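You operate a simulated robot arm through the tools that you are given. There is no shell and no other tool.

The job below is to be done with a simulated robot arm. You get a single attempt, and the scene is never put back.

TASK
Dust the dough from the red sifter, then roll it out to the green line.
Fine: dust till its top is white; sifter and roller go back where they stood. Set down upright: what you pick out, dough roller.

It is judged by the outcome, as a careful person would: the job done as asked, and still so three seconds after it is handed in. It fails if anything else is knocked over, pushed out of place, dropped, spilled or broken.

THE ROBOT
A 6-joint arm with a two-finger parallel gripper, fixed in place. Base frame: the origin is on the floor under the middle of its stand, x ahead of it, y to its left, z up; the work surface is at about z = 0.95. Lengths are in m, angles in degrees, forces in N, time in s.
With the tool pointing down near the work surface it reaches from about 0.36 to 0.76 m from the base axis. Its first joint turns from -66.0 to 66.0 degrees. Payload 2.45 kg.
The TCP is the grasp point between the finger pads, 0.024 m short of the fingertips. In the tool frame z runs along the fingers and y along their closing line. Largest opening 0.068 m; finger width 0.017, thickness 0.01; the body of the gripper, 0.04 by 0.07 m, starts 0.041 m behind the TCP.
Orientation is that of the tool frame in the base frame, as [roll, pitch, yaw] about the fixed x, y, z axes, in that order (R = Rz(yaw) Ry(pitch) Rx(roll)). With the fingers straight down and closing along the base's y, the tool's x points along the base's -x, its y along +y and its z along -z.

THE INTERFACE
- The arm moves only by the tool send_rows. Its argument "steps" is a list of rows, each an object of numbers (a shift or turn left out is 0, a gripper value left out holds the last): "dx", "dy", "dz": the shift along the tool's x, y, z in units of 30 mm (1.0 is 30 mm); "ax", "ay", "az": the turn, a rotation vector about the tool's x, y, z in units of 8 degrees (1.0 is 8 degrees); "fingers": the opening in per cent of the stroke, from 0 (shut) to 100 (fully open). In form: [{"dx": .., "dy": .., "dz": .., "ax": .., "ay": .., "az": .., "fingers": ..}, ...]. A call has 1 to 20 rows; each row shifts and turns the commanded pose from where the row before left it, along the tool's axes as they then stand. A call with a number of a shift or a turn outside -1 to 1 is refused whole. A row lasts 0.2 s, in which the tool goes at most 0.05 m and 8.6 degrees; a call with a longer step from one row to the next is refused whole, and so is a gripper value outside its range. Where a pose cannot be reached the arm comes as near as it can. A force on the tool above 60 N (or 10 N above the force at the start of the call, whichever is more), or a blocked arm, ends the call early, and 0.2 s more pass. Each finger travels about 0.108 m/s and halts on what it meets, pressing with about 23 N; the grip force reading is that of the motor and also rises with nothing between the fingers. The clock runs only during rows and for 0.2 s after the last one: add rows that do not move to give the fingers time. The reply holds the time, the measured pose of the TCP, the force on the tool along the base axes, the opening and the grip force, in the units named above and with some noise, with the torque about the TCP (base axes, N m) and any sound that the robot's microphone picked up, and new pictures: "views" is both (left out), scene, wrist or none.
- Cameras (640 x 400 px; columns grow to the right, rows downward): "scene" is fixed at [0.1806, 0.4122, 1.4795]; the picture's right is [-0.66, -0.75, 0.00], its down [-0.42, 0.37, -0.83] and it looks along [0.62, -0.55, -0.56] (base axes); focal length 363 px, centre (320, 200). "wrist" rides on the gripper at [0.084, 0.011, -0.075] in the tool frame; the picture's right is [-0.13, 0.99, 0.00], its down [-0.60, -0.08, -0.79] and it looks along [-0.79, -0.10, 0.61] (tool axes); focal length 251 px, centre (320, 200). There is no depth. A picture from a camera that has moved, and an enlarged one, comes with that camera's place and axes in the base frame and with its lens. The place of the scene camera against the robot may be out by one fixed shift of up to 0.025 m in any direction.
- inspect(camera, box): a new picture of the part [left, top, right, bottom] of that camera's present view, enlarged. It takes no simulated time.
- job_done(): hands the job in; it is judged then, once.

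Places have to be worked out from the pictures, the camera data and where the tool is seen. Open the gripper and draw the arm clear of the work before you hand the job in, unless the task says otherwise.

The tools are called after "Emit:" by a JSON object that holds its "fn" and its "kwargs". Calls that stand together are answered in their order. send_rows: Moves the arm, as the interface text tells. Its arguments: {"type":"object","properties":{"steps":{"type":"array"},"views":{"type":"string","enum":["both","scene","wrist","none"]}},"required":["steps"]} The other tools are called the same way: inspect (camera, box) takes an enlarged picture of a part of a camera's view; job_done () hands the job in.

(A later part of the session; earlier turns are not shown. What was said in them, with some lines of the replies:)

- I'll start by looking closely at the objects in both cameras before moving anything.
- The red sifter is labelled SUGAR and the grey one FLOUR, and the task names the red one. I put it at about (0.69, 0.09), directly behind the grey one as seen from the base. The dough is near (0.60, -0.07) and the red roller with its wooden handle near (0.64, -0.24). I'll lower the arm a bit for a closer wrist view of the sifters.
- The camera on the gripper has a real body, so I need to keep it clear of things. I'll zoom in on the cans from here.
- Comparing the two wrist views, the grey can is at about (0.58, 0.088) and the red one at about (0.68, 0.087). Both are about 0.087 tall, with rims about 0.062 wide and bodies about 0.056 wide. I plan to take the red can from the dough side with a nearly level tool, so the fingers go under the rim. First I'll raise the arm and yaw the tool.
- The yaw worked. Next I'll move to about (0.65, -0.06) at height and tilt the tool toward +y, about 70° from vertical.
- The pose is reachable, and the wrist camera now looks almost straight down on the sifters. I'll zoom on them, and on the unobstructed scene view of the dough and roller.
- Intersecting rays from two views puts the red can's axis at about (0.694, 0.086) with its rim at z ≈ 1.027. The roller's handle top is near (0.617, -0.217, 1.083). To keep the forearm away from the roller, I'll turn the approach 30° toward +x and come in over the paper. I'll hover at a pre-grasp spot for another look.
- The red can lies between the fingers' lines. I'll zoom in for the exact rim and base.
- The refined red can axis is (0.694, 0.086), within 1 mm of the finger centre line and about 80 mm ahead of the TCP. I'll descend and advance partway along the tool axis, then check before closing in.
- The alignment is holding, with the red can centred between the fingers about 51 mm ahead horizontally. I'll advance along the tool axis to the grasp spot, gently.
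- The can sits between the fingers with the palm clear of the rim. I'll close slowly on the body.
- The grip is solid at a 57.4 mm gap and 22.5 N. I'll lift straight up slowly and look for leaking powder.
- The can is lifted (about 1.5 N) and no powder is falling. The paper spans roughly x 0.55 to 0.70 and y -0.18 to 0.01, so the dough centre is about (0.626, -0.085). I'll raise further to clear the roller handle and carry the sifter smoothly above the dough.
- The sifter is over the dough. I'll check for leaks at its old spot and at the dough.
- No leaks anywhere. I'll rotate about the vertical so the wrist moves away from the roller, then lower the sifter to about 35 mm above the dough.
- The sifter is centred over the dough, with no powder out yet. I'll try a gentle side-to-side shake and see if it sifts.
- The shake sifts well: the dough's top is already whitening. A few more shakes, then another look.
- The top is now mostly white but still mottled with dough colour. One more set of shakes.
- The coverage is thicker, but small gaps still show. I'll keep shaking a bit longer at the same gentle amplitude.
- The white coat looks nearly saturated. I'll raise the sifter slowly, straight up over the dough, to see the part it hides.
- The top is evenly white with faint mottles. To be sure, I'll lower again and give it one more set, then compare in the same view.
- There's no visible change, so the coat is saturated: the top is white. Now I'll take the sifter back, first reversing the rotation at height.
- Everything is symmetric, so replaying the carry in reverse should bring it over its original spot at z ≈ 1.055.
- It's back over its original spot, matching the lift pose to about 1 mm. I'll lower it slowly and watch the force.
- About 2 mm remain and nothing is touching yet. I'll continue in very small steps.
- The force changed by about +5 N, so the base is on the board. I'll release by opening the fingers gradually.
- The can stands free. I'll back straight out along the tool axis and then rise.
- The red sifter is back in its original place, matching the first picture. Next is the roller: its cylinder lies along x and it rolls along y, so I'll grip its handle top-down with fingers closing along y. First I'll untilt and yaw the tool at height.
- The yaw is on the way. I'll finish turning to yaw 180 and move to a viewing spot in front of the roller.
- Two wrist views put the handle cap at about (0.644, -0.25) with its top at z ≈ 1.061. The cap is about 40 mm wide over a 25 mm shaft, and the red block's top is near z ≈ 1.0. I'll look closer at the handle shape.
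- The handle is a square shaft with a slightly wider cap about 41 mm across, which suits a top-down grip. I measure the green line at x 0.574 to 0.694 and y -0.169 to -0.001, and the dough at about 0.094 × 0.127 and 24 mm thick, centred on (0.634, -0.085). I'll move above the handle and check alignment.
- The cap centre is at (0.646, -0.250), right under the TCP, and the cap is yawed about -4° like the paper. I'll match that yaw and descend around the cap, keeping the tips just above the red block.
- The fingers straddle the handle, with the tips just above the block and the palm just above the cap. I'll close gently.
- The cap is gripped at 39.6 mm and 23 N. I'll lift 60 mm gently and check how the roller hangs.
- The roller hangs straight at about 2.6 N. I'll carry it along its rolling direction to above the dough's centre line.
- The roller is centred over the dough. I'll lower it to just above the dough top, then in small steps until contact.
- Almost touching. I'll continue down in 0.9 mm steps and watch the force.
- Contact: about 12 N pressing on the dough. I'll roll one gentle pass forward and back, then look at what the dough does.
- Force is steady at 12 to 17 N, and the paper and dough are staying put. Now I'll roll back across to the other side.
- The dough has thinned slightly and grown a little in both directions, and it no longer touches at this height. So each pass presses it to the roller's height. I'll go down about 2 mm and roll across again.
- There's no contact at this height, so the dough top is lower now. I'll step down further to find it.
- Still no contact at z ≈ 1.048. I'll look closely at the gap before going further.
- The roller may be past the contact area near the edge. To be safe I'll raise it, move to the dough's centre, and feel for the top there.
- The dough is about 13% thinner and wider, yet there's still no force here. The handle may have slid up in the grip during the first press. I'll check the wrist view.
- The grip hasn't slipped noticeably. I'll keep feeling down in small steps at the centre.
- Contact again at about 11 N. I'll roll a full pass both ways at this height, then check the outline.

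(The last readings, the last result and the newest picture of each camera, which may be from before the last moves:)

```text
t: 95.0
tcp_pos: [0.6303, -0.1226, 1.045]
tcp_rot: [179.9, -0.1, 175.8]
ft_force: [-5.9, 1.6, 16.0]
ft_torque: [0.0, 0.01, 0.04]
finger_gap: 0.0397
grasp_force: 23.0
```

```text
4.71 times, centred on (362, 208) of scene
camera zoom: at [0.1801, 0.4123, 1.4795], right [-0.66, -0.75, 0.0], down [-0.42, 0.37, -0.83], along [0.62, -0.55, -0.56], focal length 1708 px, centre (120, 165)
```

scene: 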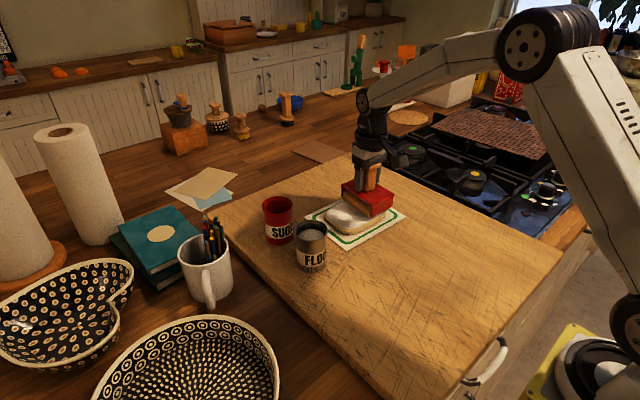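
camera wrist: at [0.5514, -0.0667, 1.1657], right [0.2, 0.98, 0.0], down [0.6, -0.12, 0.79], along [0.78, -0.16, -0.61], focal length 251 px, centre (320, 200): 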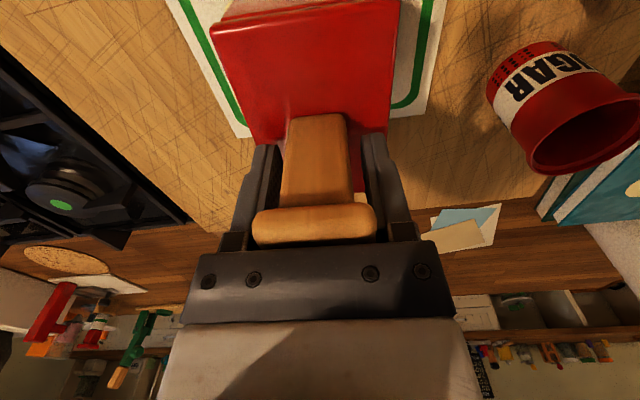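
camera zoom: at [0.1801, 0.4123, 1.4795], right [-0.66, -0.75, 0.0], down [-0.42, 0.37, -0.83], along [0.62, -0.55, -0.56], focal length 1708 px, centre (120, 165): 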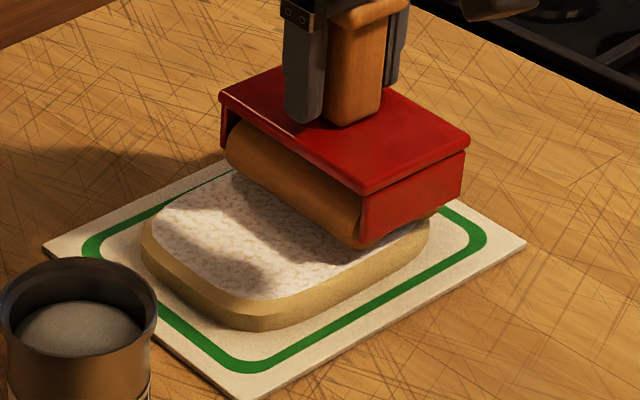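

The dough is visibly spreading toward the line, with contact steady at about 16 N. I'll do another pass both ways at this height.

Emit:
{"fn": "send_rows", "kwargs": {"steps": [{"dy": 0.15}, {"dy": 0.25}, {"dy": 0.3}, {"dy": 0.3}, {"dy": 0.3}, {"dy": 0.3}, {"dy": 0.3}, {"dy": 0.3}, {"dy": 0.25}, {}, {"dy": -0.15}, {"dy": -0.25}, {"dy": -0.3}, {"dy": -0.3}, {"dy": -0.3}, {"dy": -0.3}, {"dy": -0.3}, {"dy": -0.3}, {"dy": -0.25}, {}], "views": "scene"}}

Emit:
{"fn": "inspect", "kwargs": {"camera": "scene", "box": [310, 165, 415, 250]}}

```text
t: 99.2
tcp_pos: [0.6305, -0.1228, 1.0462]
tcp_rot: [179.9, 0.0, 175.9]
ft_force: [0.8, 0.7, 2.4]
ft_torque: [0.07, 0.3, -0.02]
finger_gap: 0.0398
grasp_force: 23.3
```

scene: 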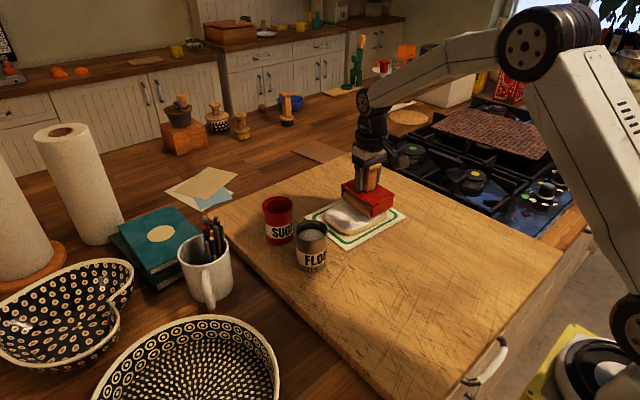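

```text
4.71 times, centred on (362, 208) of scene
camera zoom: at [0.1806, 0.4122, 1.4795], right [-0.66, -0.75, 0.0], down [-0.42, 0.37, -0.83], along [0.62, -0.55, -0.56], focal length 1708 px, centre (120, 165)
```

zoom: 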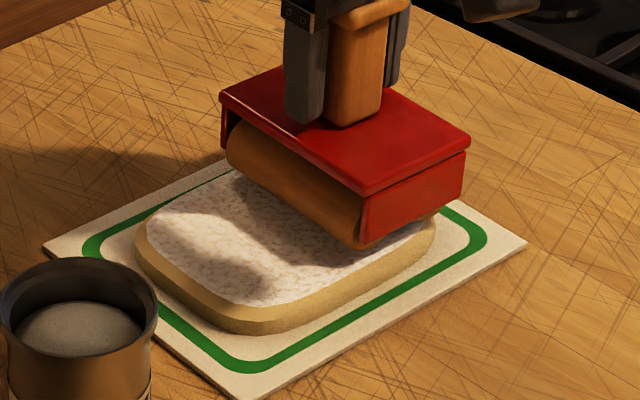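

Force has dropped as the dough thinned to about 70% of its start, with its outline about 19% larger. I'll go 1.2 mm lower and make another pass.

Emit:
{"fn": "send_rows", "kwargs": {"steps": [{"dz": 0.04}, {"dy": 0.15}, {"dy": 0.25}, {"dy": 0.3}, {"dy": 0.3}, {"dy": 0.3}, {"dy": 0.3}, {"dy": 0.3}, {"dy": 0.3}, {"dy": 0.25}, {"dy": -0.15}, {"dy": -0.25}, {"dy": -0.3}, {"dy": -0.3}, {"dy": -0.3}, {"dy": -0.3}, {"dy": -0.3}, {"dy": -0.3}, {"dy": -0.25}, {}], "views": "scene"}}

Emit:
{"fn": "inspect", "kwargs": {"camera": "scene", "box": [310, 165, 415, 250]}}

```text
t: 103.4
tcp_pos: [0.6318, -0.1227, 1.0452]
tcp_rot: [180.0, 0.0, 175.9]
ft_force: [-0.7, 0.2, -3.0]
ft_torque: [0.0, 0.02, 0.0]
finger_gap: 0.0398
grasp_force: 22.8
```

scene: 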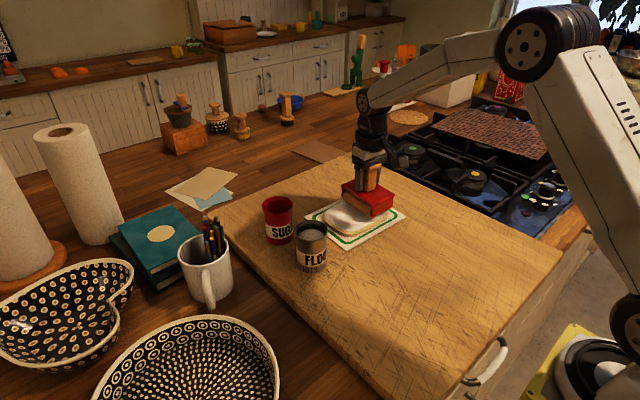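

```text
4.71 times, centred on (362, 208) of scene
camera zoom: at [0.1807, 0.4121, 1.4795], right [-0.66, -0.75, 0.0], down [-0.42, 0.37, -0.83], along [0.62, -0.55, -0.56], focal length 1708 px, centre (120, 165)
```

zoom: 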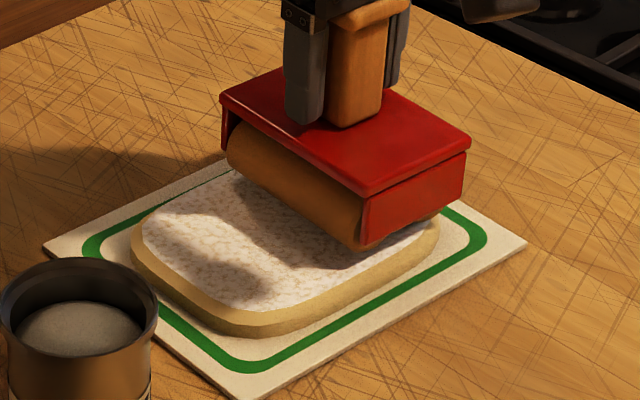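

It's thinner again with contact lost, so I'll step down until the roller touches.

Emit:
{"fn": "send_rows", "kwargs": {"steps": [{"dy": 0.3}, {"dz": 0.03}, {"dz": 0.03}, {}], "views": "none"}}

```text
t: 104.4
tcp_pos: [0.6331, -0.1137, 1.043]
tcp_rot: [180.0, 0.0, 175.9]
ft_force: [-0.8, -0.2, -2.6]
ft_torque: [0.0, 0.02, 0.0]
finger_gap: 0.0399
grasp_force: 23.1
```

Emit:
{"fn": "send_rows", "kwargs": {"steps": [{"dz": 0.03}, {}], "views": "none"}}

```text
t: 105.0
tcp_pos: [0.6328, -0.1124, 1.0426]
tcp_rot: [-180.0, 0.0, 175.9]
ft_force: [-0.6, 0.5, -2.9]
ft_torque: [0.03, 0.0, -0.03]
finger_gap: 0.0396
grasp_force: 22.7
```

Emit:
{"fn": "send_rows", "kwargs": {"steps": [{"dz": 0.03}, {}], "views": "none"}}

Emit:
{"fn": "inspect", "kwargs": {"camera": "scene", "box": [310, 165, 415, 250]}}

```text
t: 105.6
tcp_pos: [0.6318, -0.1125, 1.0411]
tcp_rot: [180.0, 0.0, 175.8]
ft_force: [-0.3, -0.2, -2.9]
ft_torque: [0.01, 0.0, -0.02]
finger_gap: 0.0396
grasp_force: 22.8
```

```text
4.71 times, centred on (362, 208) of scene
camera zoom: at [0.1807, 0.4122, 1.4795], right [-0.66, -0.75, 0.0], down [-0.42, 0.37, -0.83], along [0.62, -0.55, -0.56], focal length 1708 px, centre (120, 165)
```

zoom: 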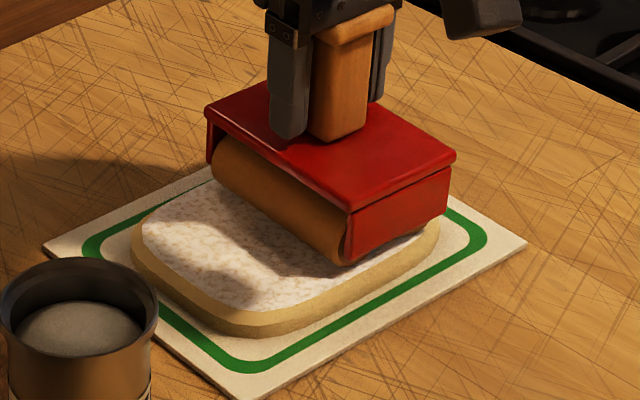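

No contact at 1.041 yet. I'll continue stepping down.

Emit:
{"fn": "send_rows", "kwargs": {"steps": [{"dz": 0.03}, {}], "views": "none"}}

```text
t: 106.2
tcp_pos: [0.6329, -0.1135, 1.0407]
tcp_rot: [-180.0, 0.0, 175.9]
ft_force: [-0.4, 0.3, -3.4]
ft_torque: [0.03, -0.02, 0.0]
finger_gap: 0.0398
grasp_force: 22.9
```

Emit:
{"fn": "send_rows", "kwargs": {"steps": [{"dz": 0.03}, {}], "views": "none"}}

```text
t: 106.8
tcp_pos: [0.6324, -0.113, 1.0398]
tcp_rot: [-179.9, 0.0, 175.9]
ft_force: [-0.4, -0.4, -2.9]
ft_torque: [0.0, 0.02, 0.05]
finger_gap: 0.0397
grasp_force: 22.7
```

Still only the roller's weight shows, at z ≈ 1.040. One more small step, and I'll check the gap.

Emit:
{"fn": "send_rows", "kwargs": {"steps": [{"dz": 0.03}, {}], "views": "none"}}

Emit:
{"fn": "inspect", "kwargs": {"camera": "scene", "box": [330, 180, 410, 240]}}

```text
t: 107.4
tcp_pos: [0.6323, -0.1129, 1.0394]
tcp_rot: [-179.9, 0.0, 176.0]
ft_force: [0.9, 0.2, -3.3]
ft_torque: [-0.04, -0.01, 0.01]
finger_gap: 0.04
grasp_force: 22.6
```

```text
6.67 times, centred on (370, 210) of scene
camera zoom: at [0.1807, 0.4122, 1.4795], right [-0.66, -0.75, 0.0], down [-0.42, 0.37, -0.83], along [0.62, -0.55, -0.56], focal length 2420 px, centre (-13, 133)
```

zoom: 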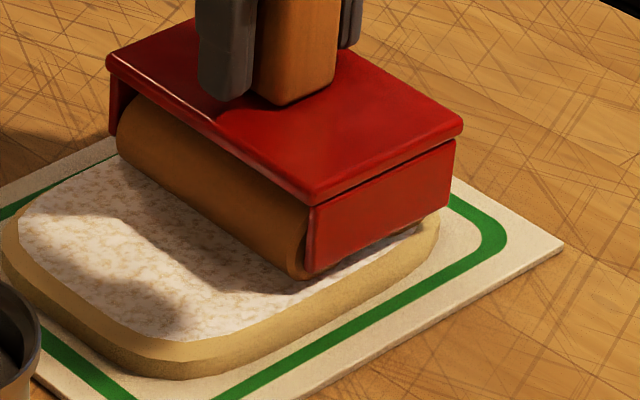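

The cylinder looks very close to the dough's surface. I'll continue down two more small steps.

Emit:
{"fn": "send_rows", "kwargs": {"steps": [{"dz": 0.03}, {}, {"dz": 0.03}, {}], "views": "none"}}

```text
t: 108.4
tcp_pos: [0.632, -0.113, 1.0386]
tcp_rot: [-179.9, 0.1, 175.9]
ft_force: [-5.8, 1.8, 13.6]
ft_torque: [0.12, 0.19, 0.0]
finger_gap: 0.0396
grasp_force: 22.9
```

Contact at about 16 N. I'll roll one way across and then look.

Emit:
{"fn": "send_rows", "kwargs": {"steps": [{"dy": 0.15}, {"dy": 0.25}, {"dy": 0.3}, {"dy": 0.3}, {"dy": 0.3}, {"dy": 0.3}, {"dy": 0.3}, {"dy": 0.25}, {}], "views": "scene"}}

Emit:
{"fn": "inspect", "kwargs": {"camera": "scene", "box": [310, 165, 415, 250]}}

```text
t: 110.4
tcp_pos: [0.6368, -0.0482, 1.0388]
tcp_rot: [180.0, 0.1, 176.0]
ft_force: [-6.9, 1.6, 26.3]
ft_torque: [0.0, -0.38, -0.06]
finger_gap: 0.0399
grasp_force: 23.2
```

scene: 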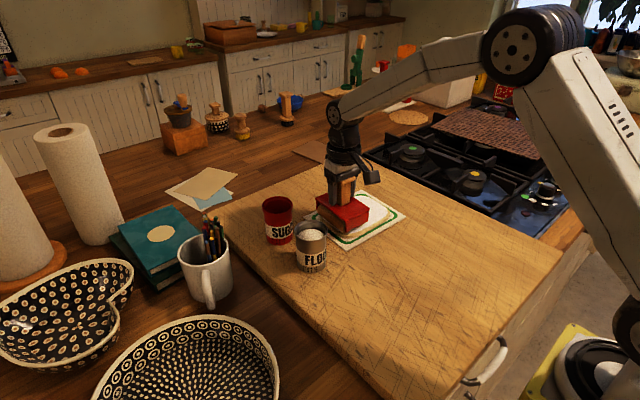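

```text
4.71 times, centred on (362, 208) of scene
camera zoom: at [0.1798, 0.4123, 1.4796], right [-0.66, -0.75, 0.0], down [-0.42, 0.37, -0.83], along [0.62, -0.55, -0.56], focal length 1708 px, centre (120, 165)
```

zoom: 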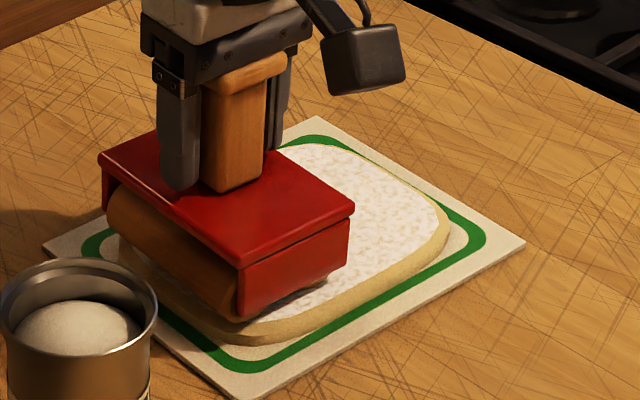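

The dough is close to the line now, and the press is up to 29 N net. I'll lighten slightly by lifting 0.5 mm, then roll back half-way and check again.

Emit:
{"fn": "send_rows", "kwargs": {"steps": [{"dz": -0.02}, {"dy": -0.15}, {"dy": -0.25}, {"dy": -0.3}, {"dy": -0.3}, {"dy": -0.15}, {}], "views": "scene"}}

Emit:
{"fn": "inspect", "kwargs": {"camera": "scene", "box": [310, 165, 415, 250]}}

Emit:
{"fn": "inspect", "kwargs": {"camera": "wrist", "box": [160, 0, 480, 180]}}

```text
t: 112.0
tcp_pos: [0.6347, -0.0832, 1.0383]
tcp_rot: [-180.0, 0.1, 175.9]
ft_force: [3.9, -2.1, 19.7]
ft_torque: [-0.12, -0.27, 0.03]
finger_gap: 0.0396
grasp_force: 22.9
```

scene: 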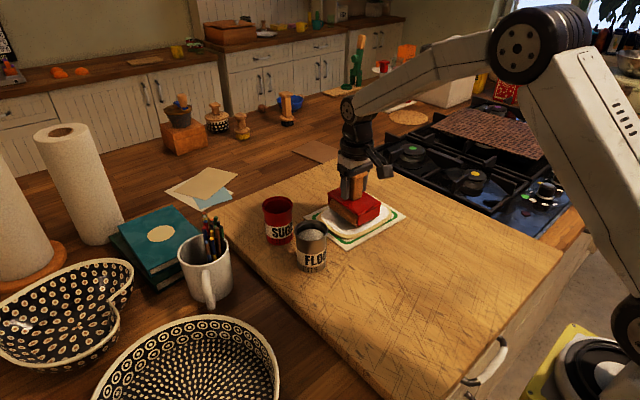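

```text
4.71 times, centred on (362, 208) of scene
camera zoom: at [0.1803, 0.4122, 1.4795], right [-0.66, -0.75, 0.0], down [-0.42, 0.37, -0.83], along [0.62, -0.55, -0.56], focal length 1708 px, centre (120, 165)
```

zoom: 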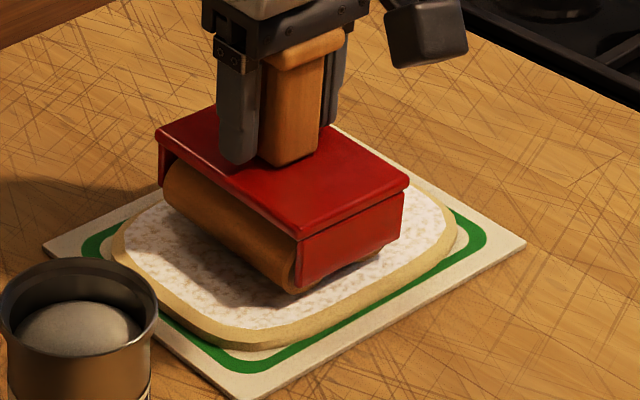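

```text
2.00 times, centred on (320, 90) of wrist
camera zoom: at [0.552, -0.0657, 1.1136], right [0.2, 0.98, 0.0], down [0.59, -0.12, 0.79], along [0.78, -0.16, -0.61], focal length 503 px, centre (320, 420)
```

zoom: 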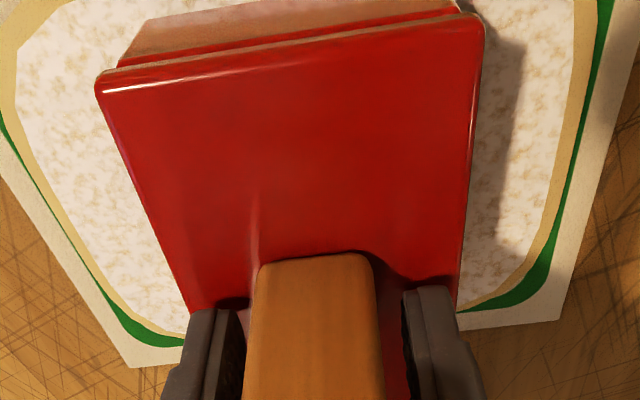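

The dough's edge has now reached the green line on the visible sides, so I stop rolling. I'll lift the roller straight up and look at the whole outline.

Emit:
{"fn": "send_rows", "kwargs": {"steps": [{"dz": -0.2}, {"dz": -0.4}, {"dz": -0.6}, {"dz": -0.6}, {"dz": -0.3}, {}], "views": "both"}}

Emit:
{"fn": "inspect", "kwargs": {"camera": "scene", "box": [300, 170, 420, 255]}}

```text
t: 113.4
tcp_pos: [0.6357, -0.0833, 1.1013]
tcp_rot: [-180.0, -0.1, 175.9]
ft_force: [0.1, -0.5, -2.8]
ft_torque: [0.0, -0.01, 0.02]
finger_gap: 0.0397
grasp_force: 23.4
camera wrist: at [0.553, -0.0661, 1.1759], right [0.2, 0.98, 0.0], down [0.6, -0.12, 0.79], along [0.78, -0.16, -0.61], focal length 251 px, centre (320, 200)
```

scene: 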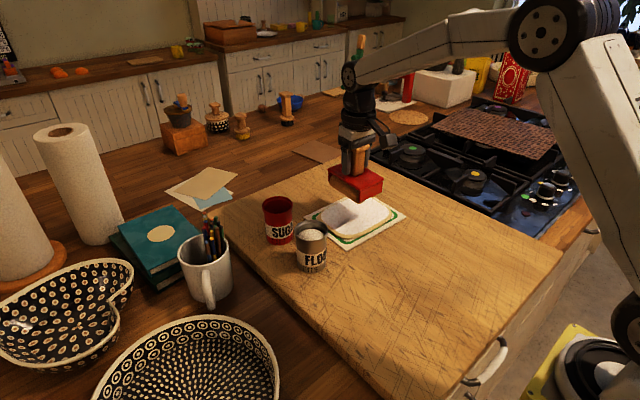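
wrist: 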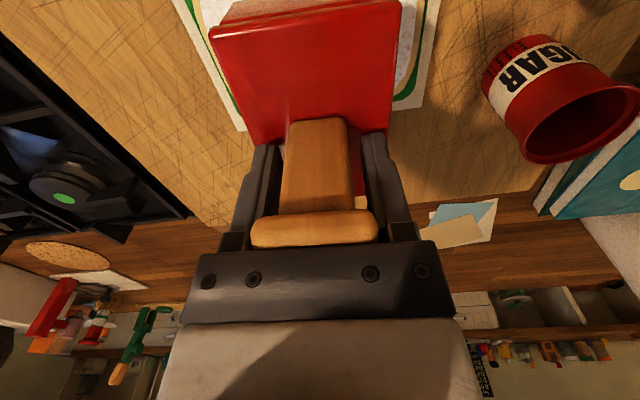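

```text
4.71 times, centred on (360, 212) of scene
camera zoom: at [0.1807, 0.4122, 1.4795], right [-0.66, -0.75, 0.0], down [-0.42, 0.37, -0.83], along [0.62, -0.55, -0.56], focal length 1708 px, centre (132, 141)
```

zoom: 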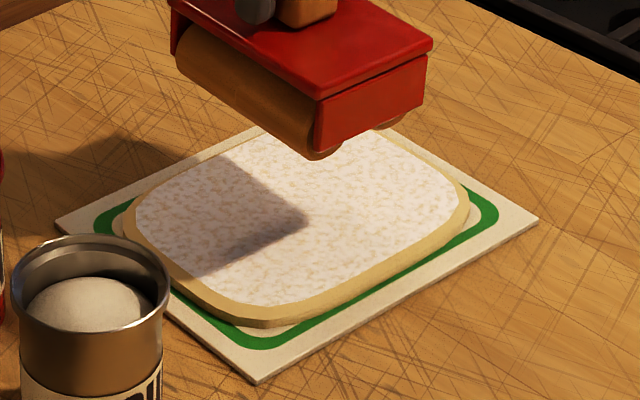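

The dough fills the outline, with its edge meeting the green line along the sides. I'll carry the roller back above its home, still holding it, and inspect the dough from the wrist camera.

Emit:
{"fn": "send_rows", "kwargs": {"steps": [{"dx": -0.024, "dy": -0.165}, {"dx": -0.047, "dy": -0.331}, {"dx": -0.071, "dy": -0.496}, {"dx": -0.079, "dy": -0.551}, {"dx": -0.079, "dy": -0.551}, {"dx": -0.079, "dy": -0.551}, {"dx": -0.079, "dy": -0.551}, {"dx": -0.079, "dy": -0.551}, {"dx": -0.079, "dy": -0.551}, {"dx": -0.071, "dy": -0.496}, {"dx": -0.055, "dy": -0.386}, {"dx": -0.047, "dy": -0.331}, {}], "views": "both"}}

Emit:
{"fn": "inspect", "kwargs": {"camera": "scene", "box": [300, 170, 420, 255]}}

Emit:
{"fn": "inspect", "kwargs": {"camera": "wrist", "box": [380, 0, 640, 150]}}

```text
t: 116.2
tcp_pos: [0.645, -0.2508, 1.1005]
tcp_rot: [-179.9, 0.1, 175.9]
ft_force: [-0.4, 0.1, -3.4]
ft_torque: [0.01, 0.0, 0.01]
finger_gap: 0.0396
grasp_force: 23.0
camera wrist: at [0.5636, -0.233, 1.1749], right [0.2, 0.98, 0.0], down [0.6, -0.12, 0.79], along [0.78, -0.16, -0.61], focal length 251 px, centre (320, 200)
```

scene: 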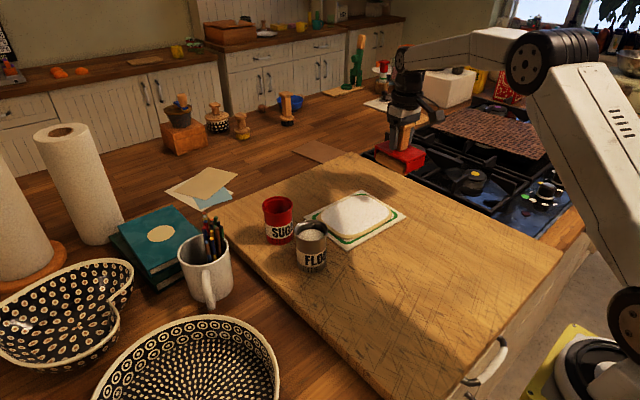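
wrist: 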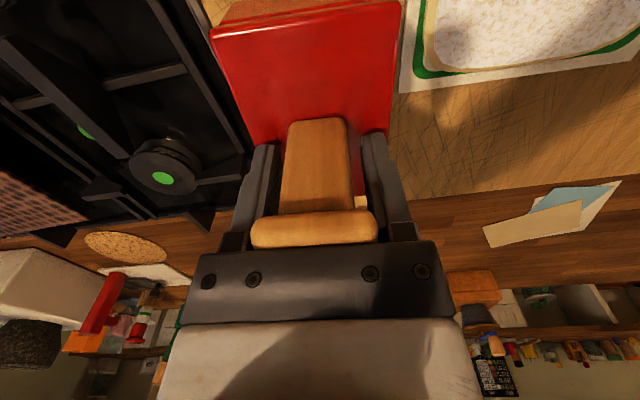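

```text
4.71 times, centred on (360, 212) of scene
camera zoom: at [0.1807, 0.4121, 1.4795], right [-0.66, -0.75, 0.0], down [-0.42, 0.37, -0.83], along [0.62, -0.55, -0.56], focal length 1708 px, centre (132, 141)
```

zoom: 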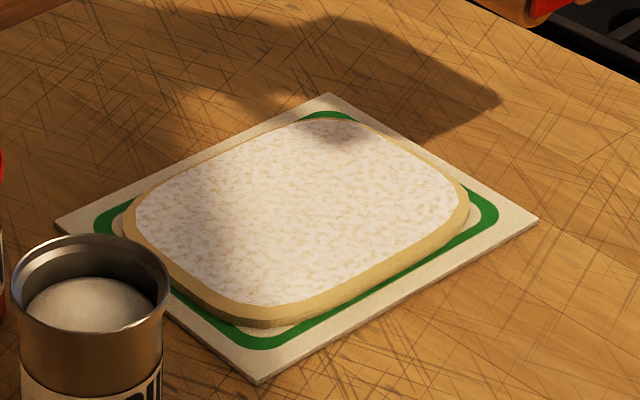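

```text
2.46 times, centred on (510, 75) of wrist
camera zoom: at [0.5636, -0.233, 1.1749], right [0.2, 0.98, 0.0], down [0.6, -0.12, 0.79], along [0.78, -0.16, -0.61], focal length 619 px, centre (-148, 508)
```

zoom: 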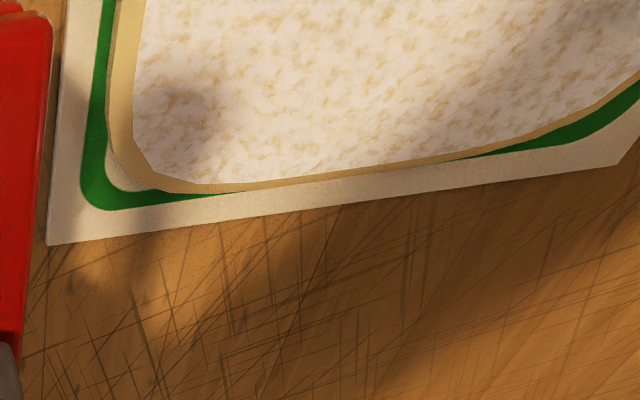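

I'll zoom in more on the two sides where the base edge is seen directly, to judge how exactly it meets the line.

Emit:
{"fn": "inspect", "kwargs": {"camera": "scene", "box": [345, 205, 405, 250]}}

Emit:
{"fn": "inspect", "kwargs": {"camera": "scene", "box": [315, 195, 365, 250]}}

Emit:
{"fn": "inspect", "kwargs": {"camera": "scene", "box": [315, 185, 405, 225]}}

```text
8.89 times, centred on (375, 228) of scene
camera zoom: at [0.1807, 0.4121, 1.4795], right [-0.66, -0.75, 0.0], down [-0.42, 0.37, -0.83], along [0.62, -0.55, -0.56], focal length 3226 px, centre (-169, -44)
```

zoom: 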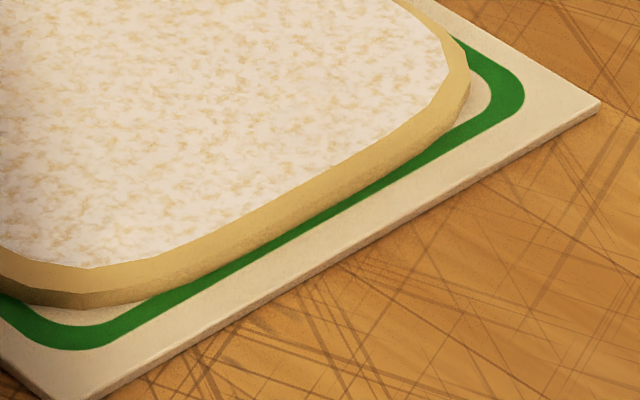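

```text
7.27 times, centred on (340, 222) of scene
camera zoom: at [0.1807, 0.4121, 1.4795], right [-0.66, -0.75, 0.0], down [-0.42, 0.37, -0.83], along [0.62, -0.55, -0.56], focal length 2640 px, centre (174, 36)
```

zoom: 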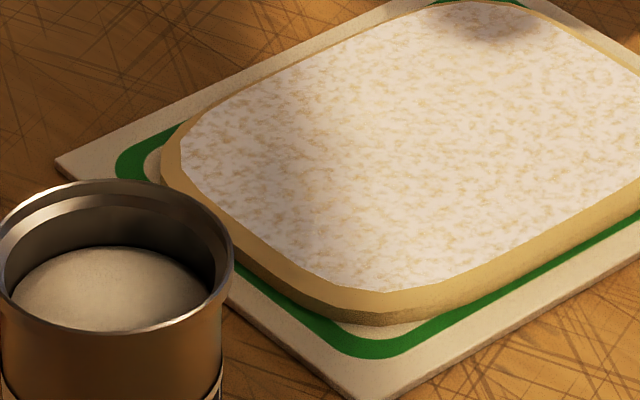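

```text
7.11 times, centred on (360, 205) of scene
camera zoom: at [0.1807, 0.4121, 1.4795], right [-0.66, -0.75, 0.0], down [-0.42, 0.37, -0.83], along [0.62, -0.55, -0.56], focal length 2581 px, centre (36, 164)
```

zoom: 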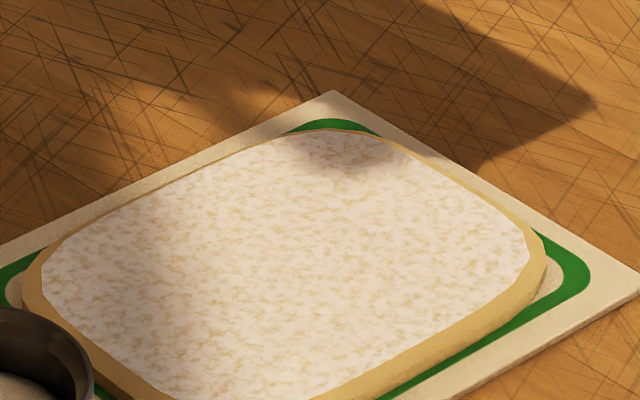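

The dough's edge now lies on the green line along its sides, covering about half the line's width, so the rolling is done. I'll lower the roller onto its original spot.

Emit:
{"fn": "send_rows", "kwargs": {"steps": [{"dz": 0.15}, {"dz": 0.3}, {"dz": 0.4}, {"dz": 0.4}, {"dz": 0.4}, {"dz": 0.3}, {"dz": 0.15}, {"dz": 0.07}, {"dz": 0.05}, {"dz": 0.04}, {}], "views": "both"}}

```text
t: 118.6
tcp_pos: [0.6472, -0.2502, 1.0329]
tcp_rot: [-179.9, 0.0, 175.9]
ft_force: [0.7, 0.0, -3.8]
ft_torque: [0.02, -0.01, 0.0]
finger_gap: 0.0397
grasp_force: 22.6
camera wrist: at [0.5638, -0.233, 1.1076], right [0.2, 0.98, 0.0], down [0.6, -0.12, 0.79], along [0.78, -0.16, -0.61], focal length 251 px, centre (320, 200)
```

scene: 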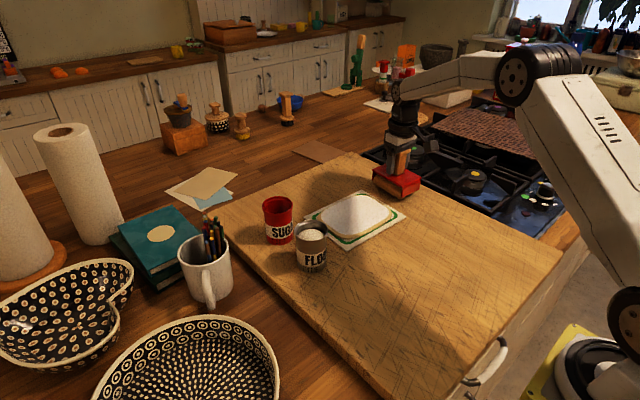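
wrist: 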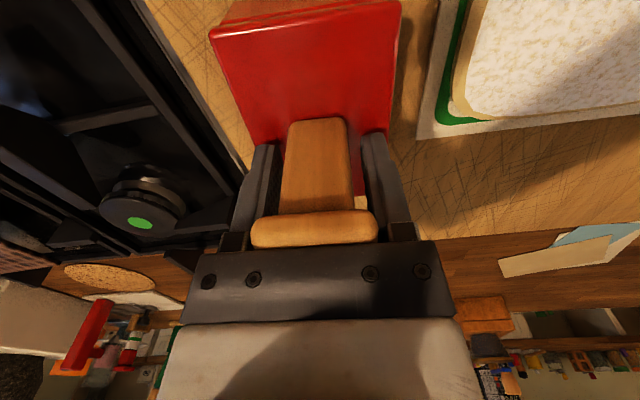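

No contact yet, with about 3 mm remaining. I'll go down in small steps until the board takes the load.

Emit:
{"fn": "send_rows", "kwargs": {"steps": [{"dz": 0.03}, {"dz": 0.03}, {"dz": 0.03}, {}], "views": "none"}}

```text
t: 119.6
tcp_pos: [0.6467, -0.2508, 1.0305]
tcp_rot: [180.0, 0.0, 175.9]
ft_force: [0.4, -0.8, -2.6]
ft_torque: [0.02, -0.01, -0.03]
finger_gap: 0.0396
grasp_force: 22.8
```

Still hanging freely at z ≈ 1.030. A few more sub-millimetre steps.

Emit:
{"fn": "send_rows", "kwargs": {"steps": [{"dz": 0.025}, {}, {"dz": 0.025}, {}], "views": "none"}}

```text
t: 120.6
tcp_pos: [0.6468, -0.2491, 1.028]
tcp_rot: [179.9, 0.1, 175.9]
ft_force: [-0.7, -0.3, -3.0]
ft_torque: [0.0, 0.03, 0.0]
finger_gap: 0.0399
grasp_force: 23.2
```

Still no contact, so the handle did slide up a few millimetres in the grip. I'll continue down carefully.

Emit:
{"fn": "send_rows", "kwargs": {"steps": [{"dz": 0.03}, {}, {"dz": 0.03}, {}], "views": "none"}}

```text
t: 121.6
tcp_pos: [0.6467, -0.2506, 1.0282]
tcp_rot: [180.0, 0.1, 175.8]
ft_force: [-2.5, -0.2, 3.5]
ft_torque: [0.0, 0.5, 0.01]
finger_gap: 0.0399
grasp_force: 22.7
```

The board has taken the load (about 6 N net). I'll release gradually.

Emit:
{"fn": "send_rows", "kwargs": {"steps": [{"fingers": 50}, {"fingers": 57}, {"fingers": 60}, {"fingers": 64}, {"fingers": 72}, {"fingers": 85}, {"fingers": 100}, {}], "views": "both"}}

Emit:
{"fn": "inspect", "kwargs": {"camera": "scene", "box": [360, 110, 450, 215]}}

```text
t: 123.4
tcp_pos: [0.6477, -0.2494, 1.0271]
tcp_rot: [180.0, 0.1, 176.0]
ft_force: [2.6, -0.5, 4.8]
ft_torque: [0.05, 0.13, 0.01]
finger_gap: 0.0679
grasp_force: 0.0
camera wrist: at [0.5646, -0.2325, 1.102], right [0.2, 0.98, 0.0], down [0.6, -0.12, 0.79], along [0.78, -0.16, -0.61], focal length 251 px, centre (320, 200)
```

scene: 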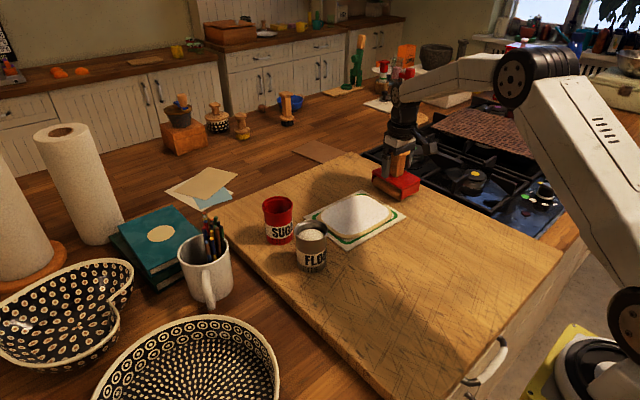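
wrist: 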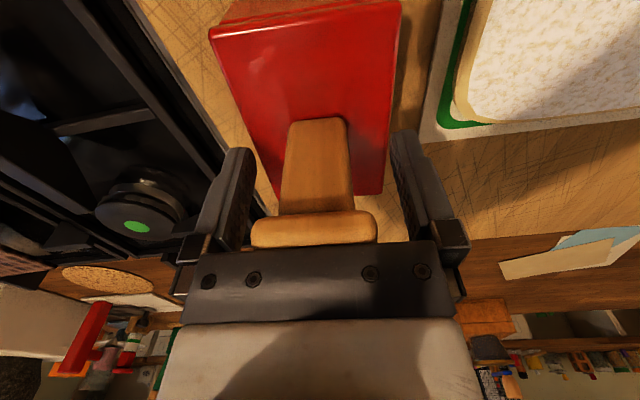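

```text
3.81 times, centred on (405, 162) of scene
camera zoom: at [0.1806, 0.4122, 1.4795], right [-0.66, -0.75, 0.0], down [-0.42, 0.37, -0.83], along [0.62, -0.55, -0.56], focal length 1383 px, centre (-4, 343)
```

zoom: 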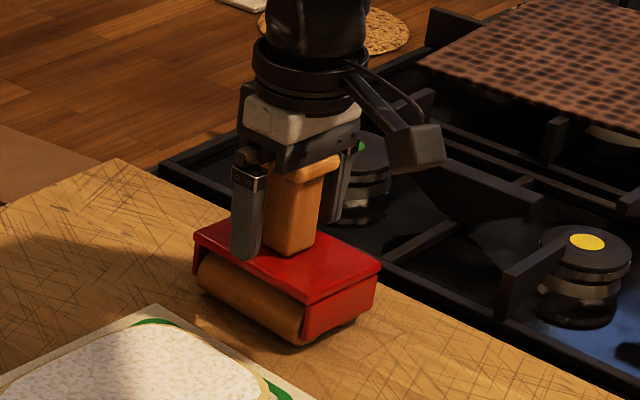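

The fingers are open, but I still read about 5 N upward, so the palm or tips touch the handle lightly. I'll rise straight up slowly and check that the roller stays put.

Emit:
{"fn": "send_rows", "kwargs": {"steps": [{"dz": -0.05}, {"dz": -0.1}, {"dz": -0.2}, {"dz": -0.4}, {"dz": -0.6}, {"dz": -0.8}, {"dz": -0.8}, {"dz": -0.8}, {}], "views": "both"}}

Emit:
{"fn": "inspect", "kwargs": {"camera": "scene", "box": [365, 135, 435, 210]}}

Emit:
{"fn": "inspect", "kwargs": {"camera": "wrist", "box": [220, 0, 420, 160]}}

```text
t: 125.4
tcp_pos: [0.6478, -0.2495, 1.1391]
tcp_rot: [-180.0, 0.0, 175.8]
ft_force: [-0.2, -0.7, 0.5]
ft_torque: [-0.01, -0.02, 0.03]
finger_gap: 0.068
grasp_force: 0.0
camera wrist: at [0.5647, -0.2321, 1.2137], right [0.2, 0.98, 0.0], down [0.6, -0.12, 0.79], along [0.78, -0.16, -0.61], focal length 251 px, centre (320, 200)
```

scene: 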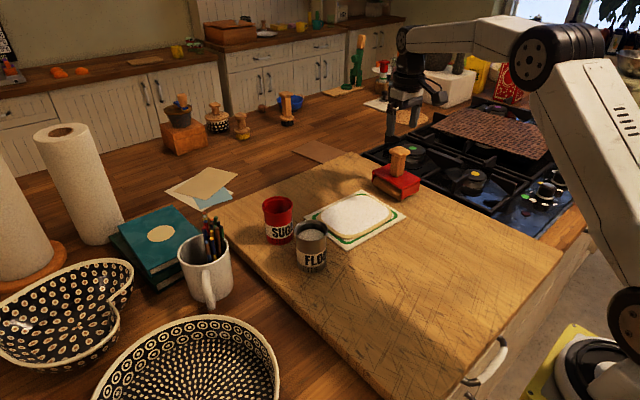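
wrist: 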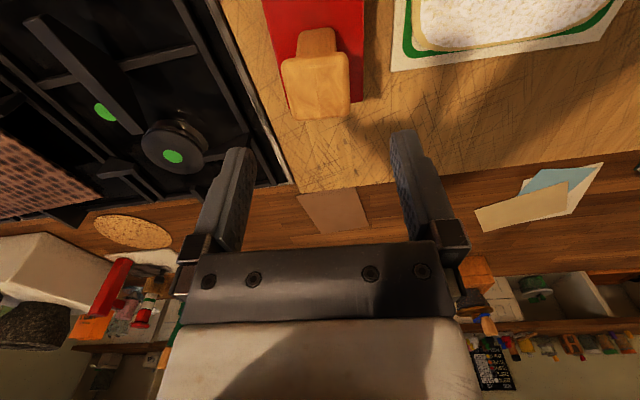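

```text
5.33 times, centred on (400, 172) of scene
camera zoom: at [0.1806, 0.4122, 1.4795], right [-0.66, -0.75, 0.0], down [-0.42, 0.37, -0.83], along [0.62, -0.55, -0.56], focal length 1936 px, centre (-107, 347)
```

zoom: 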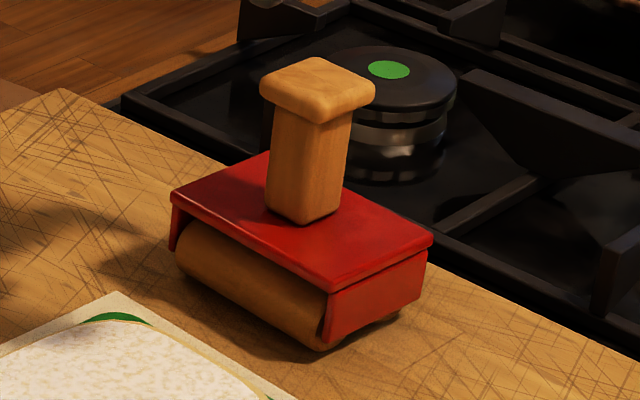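

```text
2.50 times, centred on (320, 80) of wrist
camera zoom: at [0.5647, -0.2321, 1.2137], right [0.2, 0.98, 0.0], down [0.6, -0.12, 0.79], along [0.78, -0.16, -0.61], focal length 629 px, centre (320, 500)
```

zoom: 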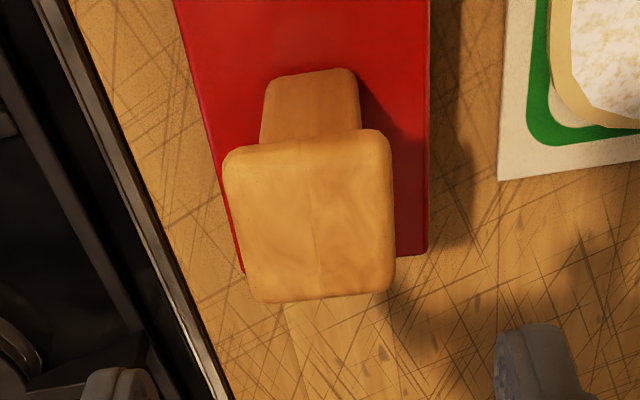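

The roller stands upright within about 2 mm of where it was. I'll raise the arm and draw it clear, then check everything before handing in.

Emit:
{"fn": "send_rows", "kwargs": {"steps": [{"dz": -0.95}, {"dz": -0.95}, {"dz": -0.95}, {"dz": -0.95}, {"dx": 0.75, "dy": 0.8}, {"dx": 0.75, "dy": 0.8}, {"dx": 0.75, "dy": 0.8}, {"dx": 0.75, "dy": 0.8}, {"dx": 0.75, "dy": 0.8}, {"dx": 0.75, "dy": 0.8}, {"dx": 0.75, "dy": 0.8}, {"dx": 0.75, "dy": 0.8}, {"dx": 0.75, "dy": 0.8}, {}], "views": "both"}}

Emit:
{"fn": "inspect", "kwargs": {"camera": "scene", "box": [240, 130, 440, 290]}}

Emit:
{"fn": "inspect", "kwargs": {"camera": "wrist", "box": [150, 0, 450, 200]}}

```text
t: 128.4
tcp_pos: [0.4588, -0.02, 1.2519]
tcp_rot: [179.9, 0.0, 175.9]
ft_force: [0.1, 0.3, 0.2]
ft_torque: [0.0, 0.01, 0.0]
finger_gap: 0.0677
grasp_force: 0.0
camera wrist: at [0.3761, -0.0026, 1.3274], right [0.2, 0.98, 0.0], down [0.6, -0.12, 0.79], along [0.78, -0.16, -0.61], focal length 251 px, centre (320, 200)
```

scene: 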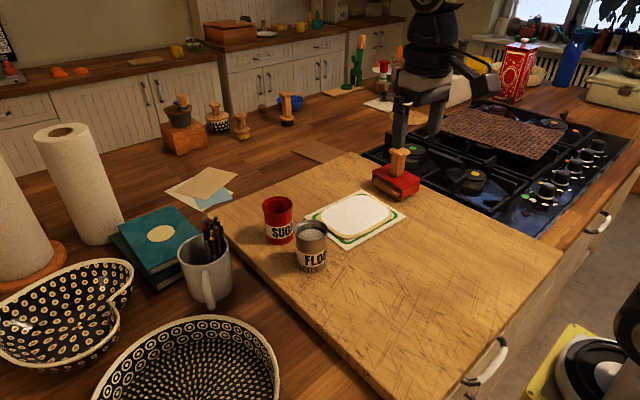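
wrist: 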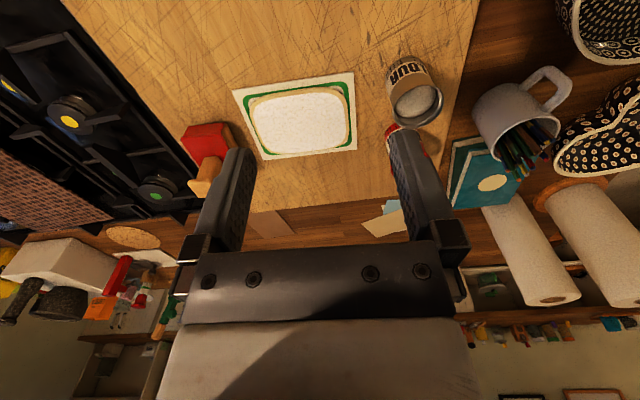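

```text
2.50 times, centred on (340, 210) of scene
camera zoom: at [0.1806, 0.4122, 1.4795], right [-0.66, -0.75, 0.0], down [-0.42, 0.37, -0.83], along [0.62, -0.55, -0.56], focal length 907 px, centre (270, 175)
```

zoom: 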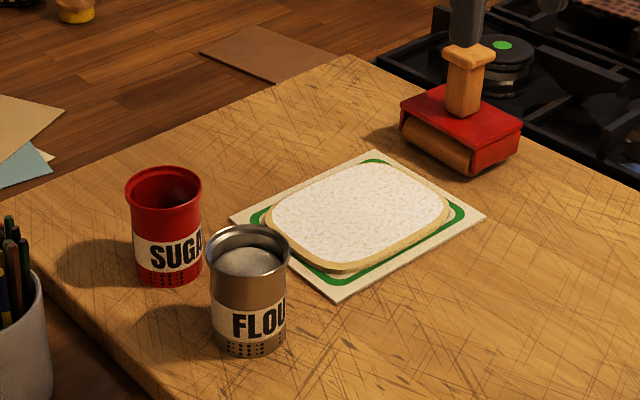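

```text
2.00 times, centred on (300, 100) of wrist
camera zoom: at [0.3761, -0.0026, 1.3274], right [0.2, 0.98, 0.0], down [0.6, -0.12, 0.79], along [0.78, -0.16, -0.61], focal length 503 px, centre (360, 400)
```

zoom: 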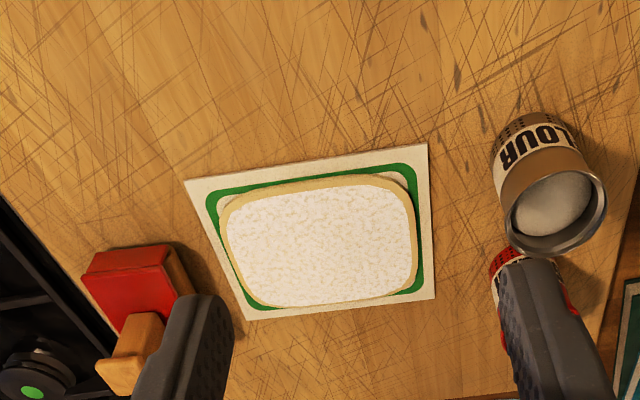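

Everything is in place, and the dough is white and spread to the line. One last magnified look at the outline from above before handing in.

Emit:
{"fn": "inspect", "kwargs": {"camera": "wrist", "box": [225, 65, 370, 165]}}

```text
4.00 times, centred on (298, 115) of wrist
camera zoom: at [0.3761, -0.0026, 1.3274], right [0.2, 0.98, 0.0], down [0.6, -0.12, 0.79], along [0.78, -0.16, -0.61], focal length 1006 px, centre (410, 540)
```

zoom: 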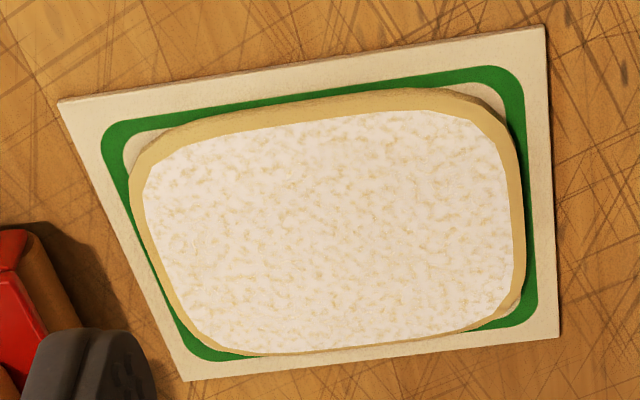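

The dough's edge sits on the green line on all four sides without passing it, and the top is floured white. The sifter and roller stand upright in their places, and the gripper is open and clear, so I'm handing in the job.

Emit:
{"fn": "job_done", "kwargs": {}}

```text
The job is handed in.
```

I dusted the dough from the red sifter until the top was white, then rolled it out to the green line. I've handed the job in.

- **Dusting:** I shook the sifter gently over the dough until another set of shakes made no visible difference. I saw no powder on the paper or board. Rolling stretched the coat, so the top is still white but now shows faint tan mottling. The red sifter is labelled SUGAR; I used it because you named the red one.
- **Rolling:** the dough's edge now sits on the green line along all four sides without passing it. The corners are rounder than the line's, so a little paper shows there.
- **Sifter:** it stands upright on its original spot, and I could see no shift in the pictures.
- **Roller:** it stands upright about 2 mm from where it was. The handle slid slightly in the grip during rolling.
- **Everything else:** I didn't see anything else knocked or moved. The gripper is open and the arm is clear of the work.
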